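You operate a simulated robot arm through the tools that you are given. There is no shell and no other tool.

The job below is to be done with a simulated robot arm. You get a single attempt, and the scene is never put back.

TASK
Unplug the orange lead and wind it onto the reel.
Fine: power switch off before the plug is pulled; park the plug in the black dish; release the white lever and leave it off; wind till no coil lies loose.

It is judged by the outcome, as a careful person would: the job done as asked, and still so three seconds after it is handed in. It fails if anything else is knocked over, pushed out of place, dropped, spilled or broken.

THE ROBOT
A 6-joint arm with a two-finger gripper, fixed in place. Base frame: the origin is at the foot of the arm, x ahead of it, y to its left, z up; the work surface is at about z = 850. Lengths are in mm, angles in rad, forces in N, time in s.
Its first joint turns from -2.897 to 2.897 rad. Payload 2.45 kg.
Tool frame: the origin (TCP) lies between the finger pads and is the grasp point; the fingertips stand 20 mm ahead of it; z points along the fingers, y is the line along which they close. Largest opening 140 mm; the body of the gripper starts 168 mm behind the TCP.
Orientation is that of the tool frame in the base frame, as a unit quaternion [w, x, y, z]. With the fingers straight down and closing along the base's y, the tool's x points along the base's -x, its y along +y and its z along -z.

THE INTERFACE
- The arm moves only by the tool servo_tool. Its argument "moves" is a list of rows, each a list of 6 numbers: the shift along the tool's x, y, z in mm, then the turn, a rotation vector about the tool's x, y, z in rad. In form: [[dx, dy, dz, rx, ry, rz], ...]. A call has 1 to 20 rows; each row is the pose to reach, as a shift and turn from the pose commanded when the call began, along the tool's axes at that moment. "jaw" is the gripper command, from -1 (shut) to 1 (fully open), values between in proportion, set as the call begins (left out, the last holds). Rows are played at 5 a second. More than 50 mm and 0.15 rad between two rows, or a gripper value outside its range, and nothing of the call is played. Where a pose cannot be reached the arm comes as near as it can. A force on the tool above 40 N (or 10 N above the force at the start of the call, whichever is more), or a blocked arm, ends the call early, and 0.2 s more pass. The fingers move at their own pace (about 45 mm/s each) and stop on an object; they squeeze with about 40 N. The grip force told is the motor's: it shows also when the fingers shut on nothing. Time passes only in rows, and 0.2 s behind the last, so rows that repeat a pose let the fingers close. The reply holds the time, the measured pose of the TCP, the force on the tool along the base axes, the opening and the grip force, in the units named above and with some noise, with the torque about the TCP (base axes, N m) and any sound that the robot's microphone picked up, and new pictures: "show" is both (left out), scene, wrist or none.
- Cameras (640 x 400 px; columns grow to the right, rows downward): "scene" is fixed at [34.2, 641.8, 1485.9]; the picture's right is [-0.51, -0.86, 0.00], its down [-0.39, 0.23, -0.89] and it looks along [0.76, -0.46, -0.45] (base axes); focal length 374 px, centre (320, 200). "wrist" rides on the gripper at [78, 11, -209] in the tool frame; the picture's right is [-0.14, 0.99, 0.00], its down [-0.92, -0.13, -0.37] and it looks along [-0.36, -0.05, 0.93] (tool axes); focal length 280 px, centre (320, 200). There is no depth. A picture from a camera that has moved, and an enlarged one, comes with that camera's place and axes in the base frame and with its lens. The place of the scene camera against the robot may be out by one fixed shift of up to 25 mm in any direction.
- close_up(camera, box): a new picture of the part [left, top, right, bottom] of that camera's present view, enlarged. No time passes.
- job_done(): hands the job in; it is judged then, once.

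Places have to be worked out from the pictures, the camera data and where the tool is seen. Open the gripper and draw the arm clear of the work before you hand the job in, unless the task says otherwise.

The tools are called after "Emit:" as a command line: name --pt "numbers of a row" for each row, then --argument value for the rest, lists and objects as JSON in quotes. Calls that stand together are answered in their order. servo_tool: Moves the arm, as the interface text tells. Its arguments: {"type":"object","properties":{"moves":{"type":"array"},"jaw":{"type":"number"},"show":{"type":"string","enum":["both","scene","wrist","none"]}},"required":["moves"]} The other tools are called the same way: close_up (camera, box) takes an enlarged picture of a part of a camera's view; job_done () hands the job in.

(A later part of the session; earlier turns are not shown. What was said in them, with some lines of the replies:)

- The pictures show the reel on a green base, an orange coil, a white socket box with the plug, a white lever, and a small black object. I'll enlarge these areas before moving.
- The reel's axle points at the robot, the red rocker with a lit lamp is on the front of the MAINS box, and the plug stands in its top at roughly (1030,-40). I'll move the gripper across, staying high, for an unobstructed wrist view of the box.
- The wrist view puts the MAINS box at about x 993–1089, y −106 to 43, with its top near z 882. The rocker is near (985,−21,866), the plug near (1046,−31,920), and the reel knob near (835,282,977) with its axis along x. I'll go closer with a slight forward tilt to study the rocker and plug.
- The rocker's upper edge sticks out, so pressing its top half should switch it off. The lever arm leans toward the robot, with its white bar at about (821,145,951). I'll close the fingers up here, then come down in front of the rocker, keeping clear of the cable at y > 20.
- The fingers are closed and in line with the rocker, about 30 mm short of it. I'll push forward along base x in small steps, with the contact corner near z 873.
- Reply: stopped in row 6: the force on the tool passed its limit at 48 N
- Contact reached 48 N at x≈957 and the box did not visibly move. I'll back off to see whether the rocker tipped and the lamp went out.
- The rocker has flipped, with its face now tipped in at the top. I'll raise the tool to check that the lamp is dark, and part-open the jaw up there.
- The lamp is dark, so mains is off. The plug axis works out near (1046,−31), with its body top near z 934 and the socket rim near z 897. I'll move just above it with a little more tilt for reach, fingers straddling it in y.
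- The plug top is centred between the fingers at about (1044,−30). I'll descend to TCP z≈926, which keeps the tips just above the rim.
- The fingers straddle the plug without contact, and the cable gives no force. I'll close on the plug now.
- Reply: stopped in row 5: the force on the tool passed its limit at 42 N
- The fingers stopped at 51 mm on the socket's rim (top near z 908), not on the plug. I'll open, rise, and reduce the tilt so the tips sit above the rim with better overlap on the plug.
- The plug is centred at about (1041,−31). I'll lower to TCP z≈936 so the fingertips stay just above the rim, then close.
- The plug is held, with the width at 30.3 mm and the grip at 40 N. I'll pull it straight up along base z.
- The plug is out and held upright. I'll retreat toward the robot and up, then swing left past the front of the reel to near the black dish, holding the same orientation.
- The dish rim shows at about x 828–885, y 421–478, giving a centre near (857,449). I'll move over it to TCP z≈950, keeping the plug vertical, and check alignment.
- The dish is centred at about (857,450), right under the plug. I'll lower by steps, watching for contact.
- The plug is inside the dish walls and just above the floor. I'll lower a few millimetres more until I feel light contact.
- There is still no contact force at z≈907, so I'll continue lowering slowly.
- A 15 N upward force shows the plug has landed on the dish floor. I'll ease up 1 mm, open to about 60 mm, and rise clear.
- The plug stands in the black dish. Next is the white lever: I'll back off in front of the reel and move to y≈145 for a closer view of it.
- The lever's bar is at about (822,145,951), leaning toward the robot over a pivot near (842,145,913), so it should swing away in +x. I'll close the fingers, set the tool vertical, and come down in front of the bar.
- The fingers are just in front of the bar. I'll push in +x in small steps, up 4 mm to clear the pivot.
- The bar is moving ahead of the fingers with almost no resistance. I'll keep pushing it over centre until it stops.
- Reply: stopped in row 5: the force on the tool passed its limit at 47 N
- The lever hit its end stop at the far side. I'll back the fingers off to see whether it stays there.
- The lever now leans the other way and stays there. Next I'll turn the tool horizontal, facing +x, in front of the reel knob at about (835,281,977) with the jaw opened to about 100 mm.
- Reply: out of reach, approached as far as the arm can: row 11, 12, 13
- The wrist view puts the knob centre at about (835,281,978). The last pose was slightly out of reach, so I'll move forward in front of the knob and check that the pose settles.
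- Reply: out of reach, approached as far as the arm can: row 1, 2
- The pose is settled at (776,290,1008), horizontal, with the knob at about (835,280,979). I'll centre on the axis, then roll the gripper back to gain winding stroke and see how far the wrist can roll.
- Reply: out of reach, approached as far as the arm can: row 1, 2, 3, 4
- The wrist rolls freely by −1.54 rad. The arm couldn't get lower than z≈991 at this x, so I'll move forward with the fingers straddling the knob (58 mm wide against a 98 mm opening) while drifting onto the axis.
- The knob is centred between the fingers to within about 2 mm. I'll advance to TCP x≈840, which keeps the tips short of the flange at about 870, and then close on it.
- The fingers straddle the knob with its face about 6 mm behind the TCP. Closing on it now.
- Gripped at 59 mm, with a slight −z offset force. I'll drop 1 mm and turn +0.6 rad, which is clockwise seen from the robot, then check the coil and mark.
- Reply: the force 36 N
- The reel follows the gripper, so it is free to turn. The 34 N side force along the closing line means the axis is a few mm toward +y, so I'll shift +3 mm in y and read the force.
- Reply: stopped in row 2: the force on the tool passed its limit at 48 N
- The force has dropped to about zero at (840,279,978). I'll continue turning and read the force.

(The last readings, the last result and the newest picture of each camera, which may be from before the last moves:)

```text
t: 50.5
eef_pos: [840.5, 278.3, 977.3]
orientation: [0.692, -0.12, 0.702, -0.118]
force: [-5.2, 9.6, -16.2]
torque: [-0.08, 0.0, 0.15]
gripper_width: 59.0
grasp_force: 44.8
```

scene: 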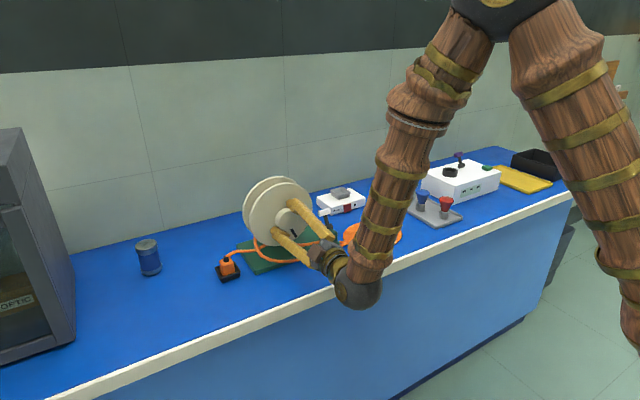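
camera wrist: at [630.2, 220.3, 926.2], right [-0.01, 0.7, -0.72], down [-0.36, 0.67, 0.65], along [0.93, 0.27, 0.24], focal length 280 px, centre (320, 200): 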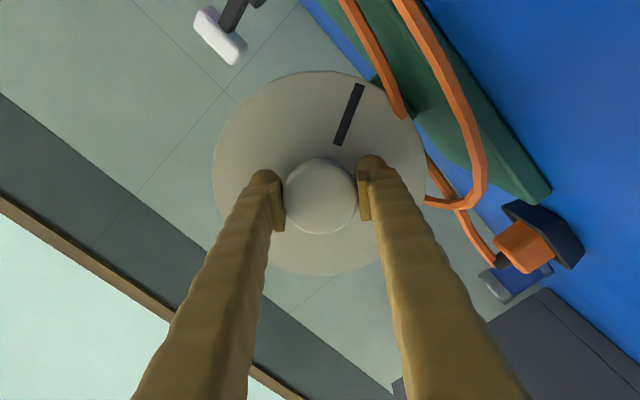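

The side force is moderate, so I'll nudge 1 mm toward the axis and continue turning +1.8 rad.

Emit:
servo_tool --pt "0.6 1.3 0 0 0 0.13" --pt "0.6 1.3 0 0 0 0.26" --pt "0.6 1.3 0 0 0 0.39" --pt "0.6 1.3 0 0 0 0.52" --pt "0.6 1.3 0 0 0 0.65" --pt "0.6 1.3 0 0 0 0.78" --pt "0.6 1.3 0 0 0 0.91" --pt "0.6 1.3 0 0 0 1.04" --pt "0.6 1.3 0 0 0 1.17" --pt "0.6 1.3 0 0 0 1.3" --pt "0.6 1.3 0 0 0 1.43" --pt "0.6 1.3 0 0 0 1.56" --pt "0.6 1.3 0 0 0 1.69" --pt "0.6 1.3 0 0 0 1.82"

```text
t: 51.4
eef_pos: [840.6, 279.0, 977.9]
orientation: [0.702, -0.004, 0.712, -0.008]
force: [-2.5, -2.2, 0.3]
torque: [0.01, -0.02, 0.12]
gripper_width: 59.0
grasp_force: 45.2
out of reach, approached as far as the arm can: row 3, 4
stopped in row 4: the force on the tool passed its limit at 41 N (the readings are from after the stop); the commanded pose is now the measured one
camera wrist: at [629.8, 289.6, 902.4], right [0.01, 0.99, 0.12], down [-0.36, -0.11, 0.93], along [0.93, -0.05, 0.35], focal length 280 px, centre (320, 200)
```

scene: 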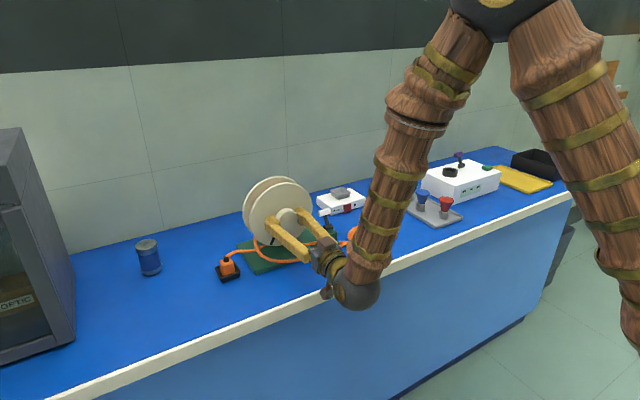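
wrist: 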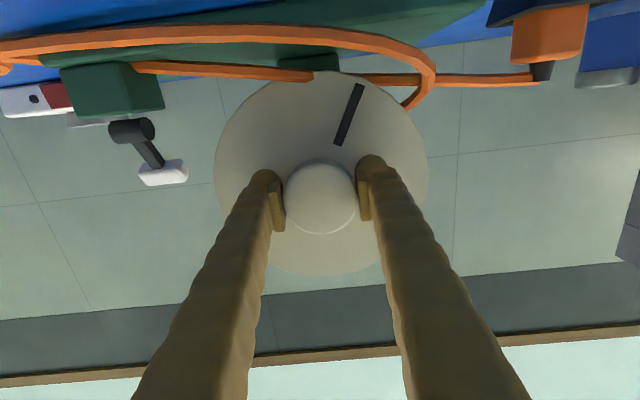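

The roll limit is near 0 (J6 at its end), so strokes should run from a large negative roll up to 0. The axis seems to be at about y 279.2, z 977.9. I'll open, roll back about −2.4 rad, and look.

Emit:
servo_tool --jaw 0.3 --pt "0 0 0 0 0 0" --pt "0 0 0 0 0 0" --pt "0 0 0 0 0 0" --pt "0 0 0 0 0 -0.14" --pt "0 0 0 0 0 -0.28" --pt "0 0 0 0 0 -0.42" --pt "0 0 0 0 0 -0.56" --pt "0 0 0 0 0 -0.7" --pt "0 0 0 0 0 -0.84" --pt "0 0 0 0 0 -0.98" --pt "0 0 0 0 0 -1.12" --pt "0 0 0 0 0 -1.26" --pt "0 0 0 0 0 -1.4" --pt "0 0 0 0 0 -1.54" --pt "0 0 0 0 0 -1.68" --pt "0 0 0 0 0 -1.82" --pt "0 0 0 0 0 -1.96" --pt "0 0 0 0 0 -2.1" --pt "0 0 0 0 0 -2.24" --pt "0 0 0 0 0 -2.38"

```text
t: 55.6
eef_pos: [840.5, 279.0, 978.2]
orientation: [-0.252, 0.663, -0.26, 0.655]
force: [0.2, 0.0, 0.6]
torque: [0.0, -0.01, 0.0]
gripper_width: 91.2
grasp_force: 0.1
camera wrist: at [631.5, 219.9, 1030.7], right [-0.01, -0.64, -0.77], down [-0.37, 0.72, -0.59], along [0.93, 0.28, -0.25], focal length 280 px, centre (320, 200)
```

scene: 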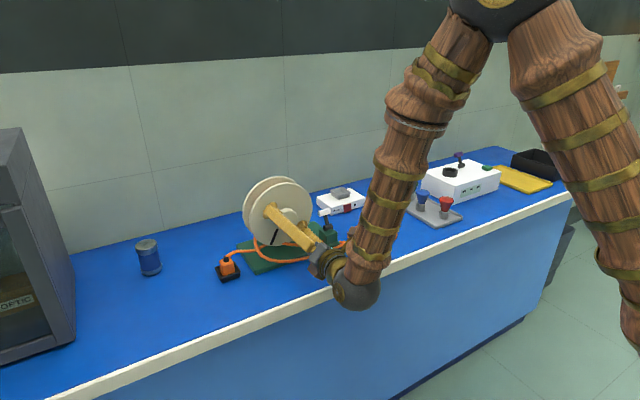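
wrist: 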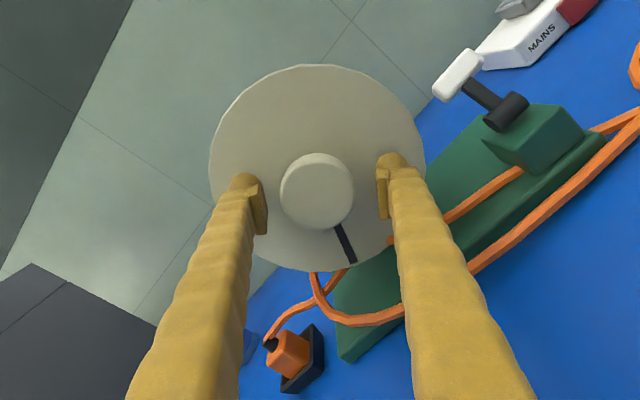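

Rolling back works. I'll roll a further −0.9 rad to get the camera on top for a look at the coil.

Emit:
servo_tool --pt "0 0 0 0 0 -0.14" --pt "0 0 0 0 0 -0.28" --pt "0 0 0 0 0 -0.42" --pt "0 0 0 0 0 -0.56" --pt "0 0 0 0 0 -0.7" --pt "0 0 0 0 0 -0.84" --pt "0 0 0 0 0 -0.98" --show "wrist"

```text
t: 57.2
eef_pos: [839.8, 279.0, 977.1]
orientation: [0.086, 0.707, 0.082, 0.697]
force: [-0.3, 0.5, -0.7]
torque: [0.0, 0.0, 0.02]
gripper_width: 91.0
grasp_force: 0.0
camera wrist: at [632.4, 288.0, 1058.4], right [0.0, -0.99, 0.1], down [-0.38, -0.09, -0.92], along [0.92, -0.04, -0.38], focal length 280 px, centre (320, 200)
```

wrist: 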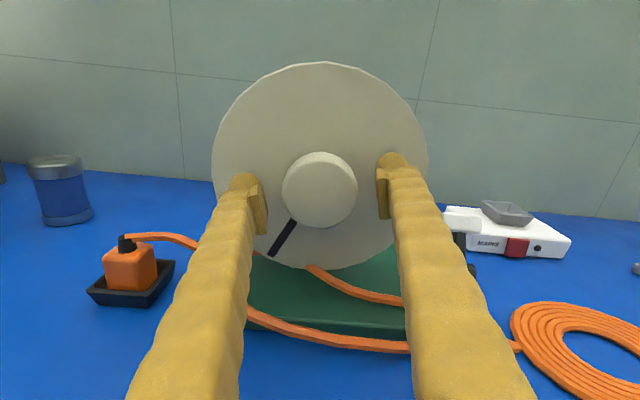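

This view shows the coil's near half. I'll enlarge it for a baseline count of turns.

Emit:
close_up --camera "wrist" --box '[480, 280, 640, 400]'

Emit:
close_up --camera "wrist" --box '[220, 230, 420, 370]'

```text
3.33 times, centred on (560, 340) of wrist
camera zoom: at [632.4, 288.0, 1058.4], right [0.0, -0.99, 0.1], down [-0.38, -0.09, -0.92], along [0.92, -0.04, -0.38], focal length 935 px, centre (-480, -267)
```

zoom: 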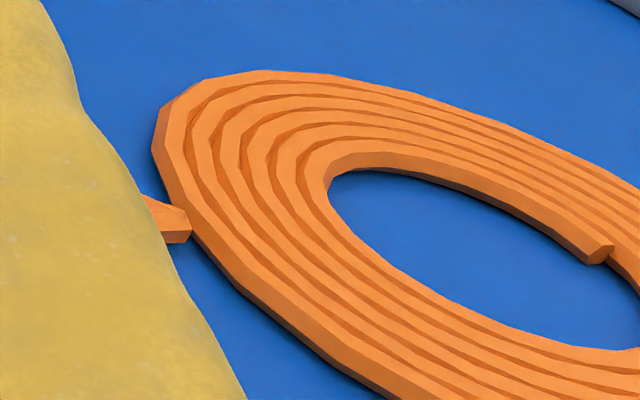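

```text
2.86 times, centred on (320, 300) of wrist
camera zoom: at [632.4, 288.0, 1058.4], right [0.0, -0.99, 0.1], down [-0.38, -0.09, -0.92], along [0.92, -0.04, -0.38], focal length 801 px, centre (320, -86)
```

zoom: 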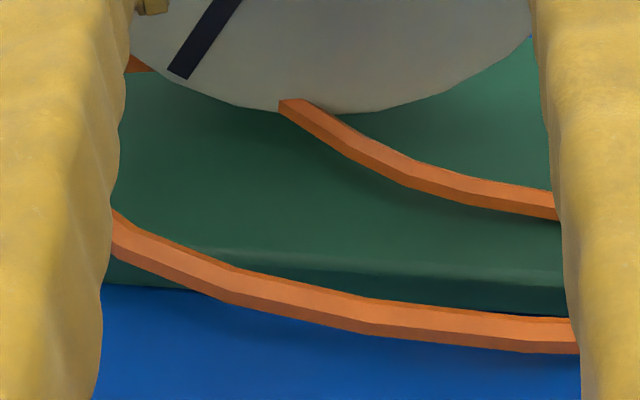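

Six to seven turns of coil lie on the bench as a baseline. I'll keep rolling back to about −5.2 rad for a near-full-turn stroke.

Emit:
servo_tool --pt "0 0 0 0 0 -0.14" --pt "0 0 0 0 0 -0.28" --pt "0 0 0 0 0 -0.42" --pt "0 0 0 0 0 -0.56" --pt "0 0 0 0 0 -0.7" --pt "0 0 0 0 0 -0.84" --pt "0 0 0 0 0 -0.98" --pt "0 0 0 0 0 -1.12" --pt "0 0 0 0 0 -1.26" --pt "0 0 0 0 0 -1.4" --pt "0 0 0 0 0 -1.54" --pt "0 0 0 0 0 -1.68" --pt "0 0 0 0 0 -1.82" --show "wrist"

```text
t: 60.0
eef_pos: [840.5, 279.9, 976.3]
orientation: [0.602, 0.369, 0.61, 0.36]
force: [-0.3, -0.6, 0.4]
torque: [0.0, -0.04, 0.0]
gripper_width: 91.0
grasp_force: 0.0
camera wrist: at [630.4, 354.9, 952.5], right [0.02, 0.34, 0.94], down [-0.37, -0.87, 0.32], along [0.93, -0.35, 0.11], focal length 280 px, centre (320, 200)
```

wrist: 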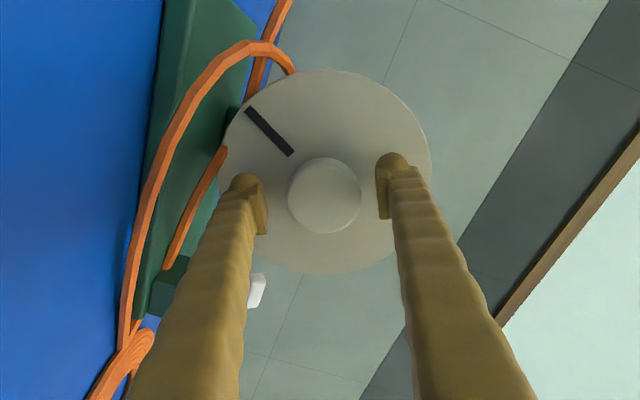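

The roll is at about −5.2 rad and the knob is centred. Closing and winding +2.5 rad.

Emit:
servo_tool --jaw -1 --pt "0 0 0 0 0 0" --pt "0 0 0 0 0 0" --pt "0 0 0 0 0 0" --pt "0 0 0 0 0 0.14" --pt "0 0 0 0 0 0.28" --pt "0 0 0 0 0 0.42" --pt "0 0 0 0 0 0.56" --pt "0 0 0 0 0 0.7" --pt "0 0 0 0 0 0.84" --pt "0 0 0 0 0 0.98" --pt "0 0 0 0 0 1.12" --pt "0 0 0 0 0 1.26" --pt "0 0 0 0 0 1.4" --pt "0 0 0 0 0 1.54" --pt "0 0 0 0 0 1.68" --pt "0 0 0 0 0 1.82" --pt "0 0 0 0 0 1.96" --pt "0 0 0 0 0 2.1" --pt "0 0 0 0 0 2.24" --pt "0 0 0 0 0 2.38" --show "wrist"

```text
t: 61.1
eef_pos: [839.6, 281.2, 980.0]
orientation: [0.56, 0.432, 0.564, 0.426]
force: [-5.3, -0.3, 2.9]
torque: [0.0, -0.24, 0.05]
gripper_width: 58.8
grasp_force: 44.7
stopped in row 5: the force on the tool passed its limit at 41 N (the readings are from after the stop); the commanded pose is now the measured one
camera wrist: at [630.6, 359.8, 971.1], right [0.01, 0.13, 0.99], down [-0.37, -0.92, 0.12], along [0.93, -0.37, 0.04], focal length 280 px, centre (320, 200)
```

wrist: 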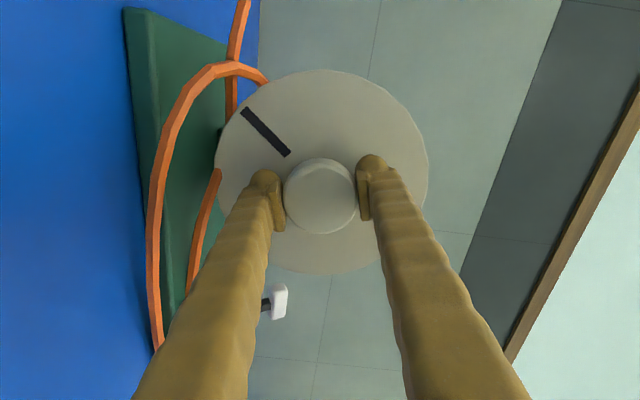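

After the stop the grip self-centred near z 980. My combined estimate of the axis is now (y 280, z 979.6), so I'll nudge there and continue winding.

Emit:
servo_tool --pt "-0.9 -0.4 0 0 0 0.1" --pt "-0.9 -0.4 0 0 0 0.24" --pt "-0.9 -0.4 0 0 0 0.38" --pt "-0.9 -0.4 0 0 0 0.52" --pt "-0.9 -0.4 0 0 0 0.66" --pt "-0.9 -0.4 0 0 0 0.8" --pt "-0.9 -0.4 0 0 0 0.94" --pt "-0.9 -0.4 0 0 0 1.08" --pt "-0.9 -0.4 0 0 0 1.22" --pt "-0.9 -0.4 0 0 0 1.36" --pt "-0.9 -0.4 0 0 0 1.5" --pt "-0.9 -0.4 0 0 0 1.64" --pt "-0.9 -0.4 0 0 0 1.78" --pt "-0.9 -0.4 0 0 0 1.92" --pt "-0.9 -0.4 0 0 0 2.06" --show "wrist"

```text
t: 62.8
eef_pos: [839.1, 281.3, 981.2]
orientation: [0.299, 0.644, 0.299, 0.638]
force: [-8.6, -4.4, 3.8]
torque: [-0.01, -0.1, -0.1]
gripper_width: 58.9
grasp_force: 45.2
stopped in row 8: the force on the tool passed its limit at 41 N (the readings are from after the stop); the commanded pose is now the measured one
camera wrist: at [631.1, 334.3, 1040.9], right [0.0, -0.74, 0.67], down [-0.38, -0.62, -0.69], along [0.93, -0.25, -0.28], focal length 280 px, centre (320, 200)
```

wrist: 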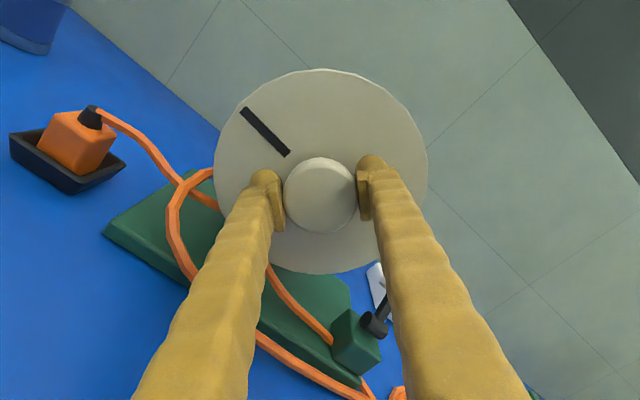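

The reel turned almost 1 rad before the force limit stopped it. Fitting all the contacts gives the axis at about (y 279.8, z 980), so I'll nudge there, back out 2 mm, and turn in a shorter step to watch how the force builds.

Emit:
servo_tool --pt "-1.8 -0.1 -2 0 0 0.0" --pt "-1.8 -0.1 -2 0 0 0.12" --pt "-1.8 -0.1 -2 0 0 0.24" --pt "-1.8 -0.1 -2 0 0 0.36" --pt "-1.8 -0.1 -2 0 0 0.48" --show "none"

```text
t: 63.3
eef_pos: [839.8, 281.2, 981.3]
orientation: [0.284, 0.649, 0.284, 0.645]
force: [7.4, -1.6, -3.0]
torque: [0.06, 0.01, 0.0]
gripper_width: 58.8
grasp_force: 44.9
stopped in row 2: the force on the tool passed its limit at 42 N (the readings are from after the stop); the commanded pose is now the measured one
```

Pulling back while gripped only loaded the grip, so nudging while holding is wrong. Forces are now relaxed. I'll turn a plain +0.6 rad and use the force to work out the true offset.

Emit:
servo_tool --pt "0 0 0 0 0 0.0" --pt "0 0 0 0 0 0.12" --pt "0 0 0 0 0 0.24" --pt "0 0 0 0 0 0.36" --pt "0 0 0 0 0 0.48" --pt "0 0 0 0 0 0.6" --show "none"

```text
t: 64.7
eef_pos: [839.9, 280.1, 982.1]
orientation: [0.081, 0.705, 0.079, 0.7]
force: [-2.7, -16.0, -1.8]
torque: [-0.03, -0.04, 0.13]
gripper_width: 59.0
grasp_force: 44.8
```

From the force change I work out a grip offset of about 1.2 mm from the axis, giving K at about (280.7,980.2). I'll relieve it and wind 2.9 rad with the TCP circling the true axis to match.

Emit:
servo_tool --pt "-0.37 0.91 0 0 0 0.145" --pt "-0.47 1.05 0 0 0 0.29" --pt "-0.6 1.17 0 0 0 0.435" --pt "-0.75 1.28 0 0 0 0.58" --pt "-0.9 1.36 0 0 0 0.725" --pt "-1.07 1.41 0 0 0 0.87" --pt "-1.24 1.45 0 0 0 1.015" --pt "-1.42 1.45 0 0 0 1.16" --pt "-1.59 1.43 0 0 0 1.305" --pt "-1.76 1.39 0 0 0 1.45" --pt "-1.93 1.32 0 0 0 1.595" --pt "-2.08 1.23 0 0 0 1.74" --pt "-2.21 1.12 0 0 0 1.885" --pt "-2.33 0.99 0 0 0 2.03" --pt "-2.43 0.85 0 0 0 2.175" --pt "-2.51 0.69 0 0 0 2.32" --pt "-2.56 0.52 0 0 0 2.465" --pt "-2.59 0.35 0 0 0 2.61" --pt "-2.6 0.17 0 0 0 2.755" --pt "-2.57 0 0 0 0 2.9" --show "wrist"

```text
t: 68.9
eef_pos: [839.4, 279.6, 979.0]
orientation: [0.686, -0.163, 0.69, -0.166]
force: [-4.9, -13.3, 16.8]
torque: [-1.12, 0.02, 0.05]
gripper_width: 59.3
grasp_force: 44.9
camera wrist: at [629.7, 253.8, 905.1], right [0.0, 0.95, -0.33], down [-0.36, 0.3, 0.88], along [0.93, 0.12, 0.34], focal length 280 px, centre (320, 200)
```

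wrist: 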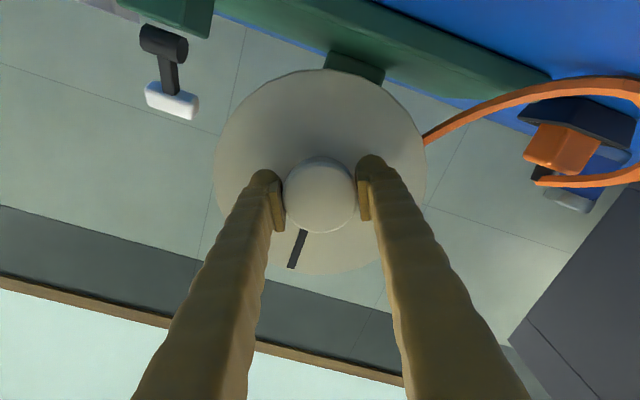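

The mark moved relative to the gripper and there is now 1.1 N·m of torque, so the knob slipped, and the cable looks different. I'll look at the scene before going further.

Emit:
close_up --camera "scene" --box '[200, 160, 420, 298]'

Emit:
close_up --camera "wrist" --box '[400, 50, 640, 230]'

```text
2.90 times, centred on (310, 229) of scene
camera zoom: at [34.2, 641.8, 1485.9], right [-0.51, -0.86, 0.0], down [-0.39, 0.23, -0.89], along [0.76, -0.46, -0.45], focal length 1084 px, centre (349, 116)
```

zoom: 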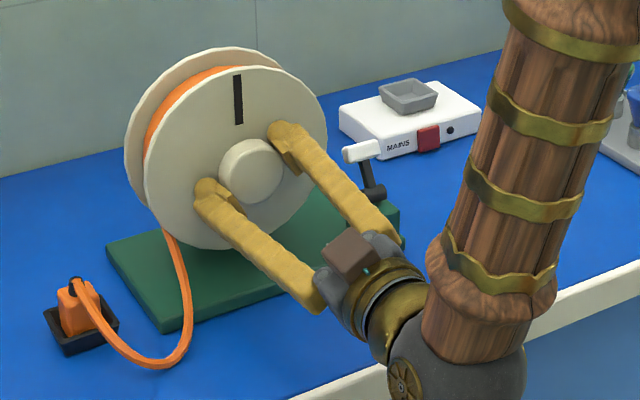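

```text
2.22 times, centred on (520, 140) of wrist
camera zoom: at [629.7, 253.8, 905.1], right [0.0, 0.95, -0.33], down [-0.36, 0.3, 0.88], along [0.93, 0.12, 0.34], focal length 623 px, centre (-124, 333)
```

zoom: 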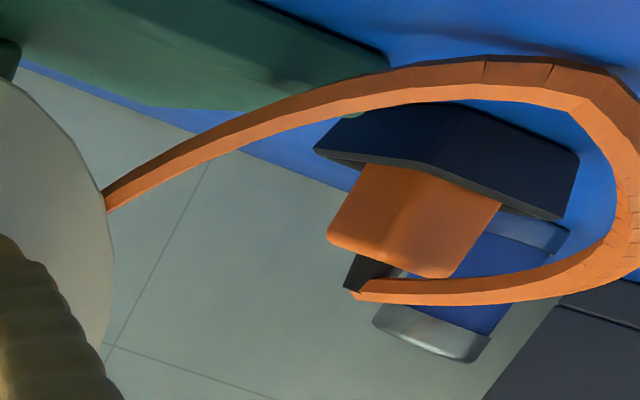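

The coil has gone from the bench and the drum is full, with only a slack lead running to the parked plug. The torque was the reel reaching its end, so I'll open the jaw and back straight out.

Emit:
servo_tool --jaw 0.3 --pt "0 0 0 0 0 0" --pt "0 0 0 0 0 0" --pt "0 0 0 0 0 0" --pt "0 0 0 0 0 0" --pt "0 0 -10 0 0 0" --pt "0 0 -20 0 0 0" --pt "0 0 -32 0 0 0" --pt "-7 -3.5 -45 0 0 0" --pt "-14 -7 -55 0 0 0"

Emit:
close_up --camera "scene" --box '[200, 160, 420, 298]'

```text
t: 70.9
eef_pos: [783.8, 280.8, 995.7]
orientation: [0.686, -0.164, 0.689, -0.165]
force: [-0.3, 0.5, -0.1]
torque: [-0.03, 0.01, -0.04]
gripper_width: 90.9
grasp_force: 0.1
camera wrist: at [574.1, 255.0, 921.2], right [0.0, 0.94, -0.33], down [-0.36, 0.31, 0.88], along [0.93, 0.12, 0.34], focal length 280 px, centre (320, 200)
```

scene: 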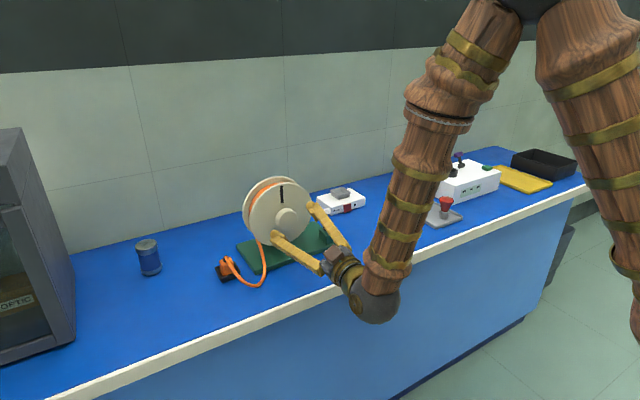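
wrist: 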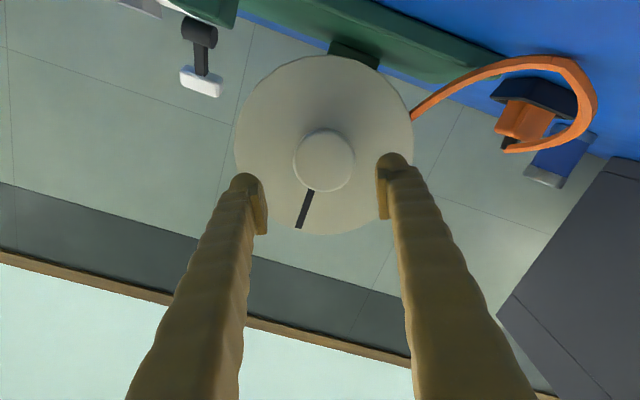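

```text
2.90 times, centred on (310, 229) of scene
camera zoom: at [34.2, 641.8, 1485.9], right [-0.51, -0.86, 0.0], down [-0.39, 0.23, -0.89], along [0.76, -0.46, -0.45], focal length 1084 px, centre (349, 116)
```

zoom: 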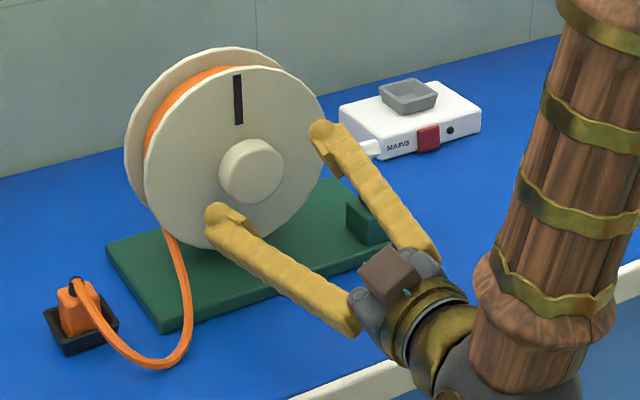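

The grip is released and nothing sprang back. I'll raise the arm, turn the tool down and move back for a clear view of the result.

Emit:
servo_tool --pt "-18 -9 -15 0 0 0" --pt "-36 -18 -30 0 0 0" --pt "-54 -27 -45 -0.05 0.1 0" --pt "-72 -36 -60 -0.1 0.2 0" --pt "-90 -45 -60 -0.16 0.312 0" --pt "-108 -54 -60 -0.21 0.42 0" --pt "-126 -63 -60 -0.27 0.53 0" --pt "-144 -72 -60 -0.32 0.64 0" --pt "-162 -81 -60 -0.38 0.75 0" --pt "-180 -90 -60 -0.435 0.86 0" --pt "-198 -99 -60 -0.49 0.97 0" --pt "-210 -106 -60 -0.545 1.08 0" --pt "-210 -106 -60 -0.6 1.18 0"

Emit:
close_up --camera "scene" --box '[200, 160, 420, 298]'

```text
t: 73.7
eef_pos: [727.1, 281.1, 1230.0]
orientation: [0.117, -0.23, 0.966, -0.027]
force: [1.0, -0.1, 0.4]
torque: [-0.01, 0.03, 0.0]
gripper_width: 91.0
grasp_force: 0.0
camera wrist: at [604.1, 254.9, 1416.1], right [-0.32, 0.95, -0.08], down [0.77, 0.3, 0.57], along [0.56, 0.12, -0.82], focal length 280 px, centre (320, 200)
```

scene: 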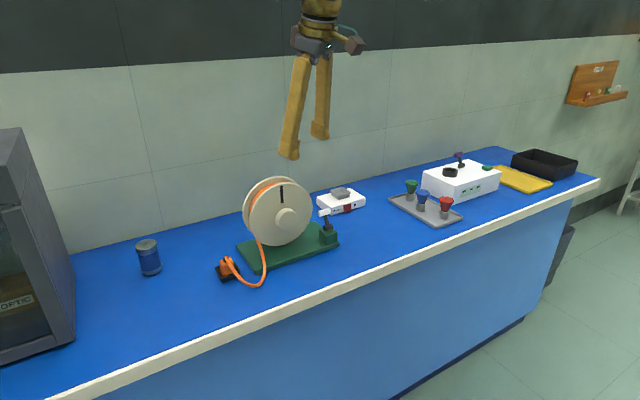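
wrist: 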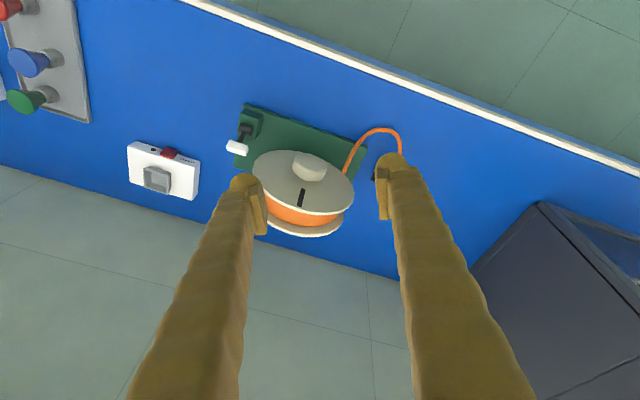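

```text
2.90 times, centred on (310, 229) of scene
camera zoom: at [34.2, 641.8, 1485.9], right [-0.51, -0.86, 0.0], down [-0.39, 0.23, -0.89], along [0.76, -0.46, -0.45], focal length 1084 px, centre (349, 116)
```

zoom: 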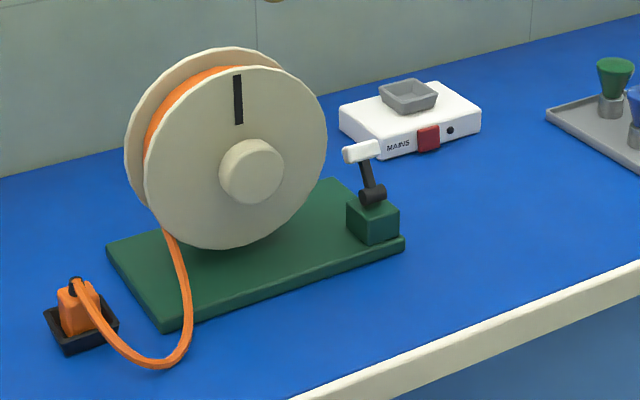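

The bench is clear of coil, the reel is full, the lever is off and the lamp is dark. A last close check on the plug in the dish and the rest of the bench.

Emit:
close_up --camera "scene" --box '[190, 230, 290, 300]'

Emit:
close_up --camera "scene" --box '[300, 175, 380, 235]'

```text
5.71 times, centred on (240, 265) of scene
camera zoom: at [34.2, 641.8, 1485.9], right [-0.51, -0.86, 0.0], down [-0.39, 0.23, -0.89], along [0.76, -0.46, -0.45], focal length 2136 px, centre (777, -171)
```

zoom: 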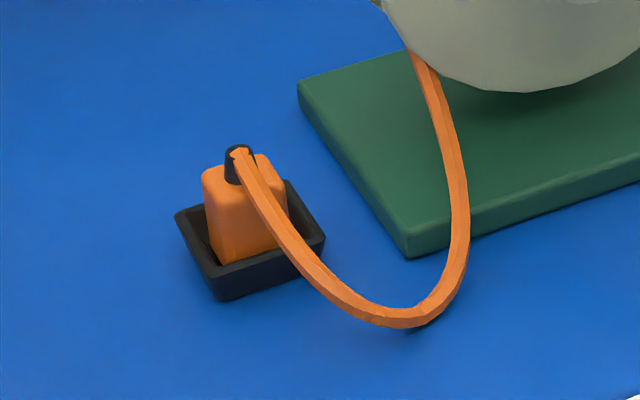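

```text
6.67 times, centred on (340, 205) of scene
camera zoom: at [34.2, 641.8, 1485.9], right [-0.51, -0.86, 0.0], down [-0.39, 0.23, -0.89], along [0.76, -0.46, -0.45], focal length 2492 px, centre (187, 167)
```

zoom: 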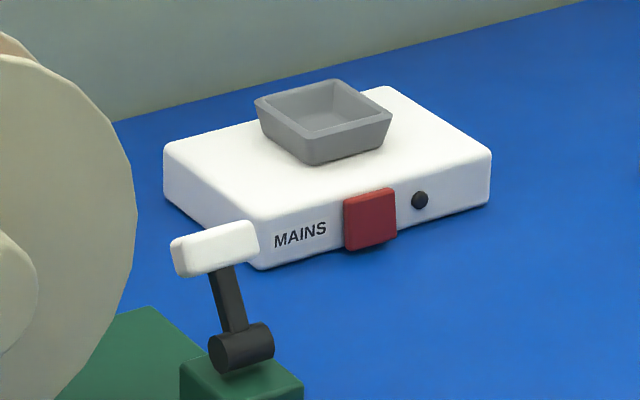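

The plug sits in the dish, mains is off, the lever is off, no coil lies loose, and the arm is clear with the gripper open. Handing in.

Emit:
job_done

```text
The job is handed in.
```

The orange lead is unplugged and wound onto the reel, and I've handed the job in. These are what the last pictures showed, taken just before handing in:

- **Power:** I switched the mains off first, and its lamp was dark before I pulled the plug.
- **Plug:** it stands upright in the black dish, with a short slack length of lead running from it to the reel.
- **Lever:** the white lever is pushed over to its far stop and stays there. The reel turned freely once it was over.
- **Winding:** no coil is left on the bench. On the last turn the reel came up against its end and the knob slipped in the gripper, so I stopped there.

While I was gripping the plug, the fingers first closed on the socket's rim and briefly pressed it at about 42 N. The mains box did not visibly move. Nothing else looks disturbed, and the arm is clear with the gripper open.
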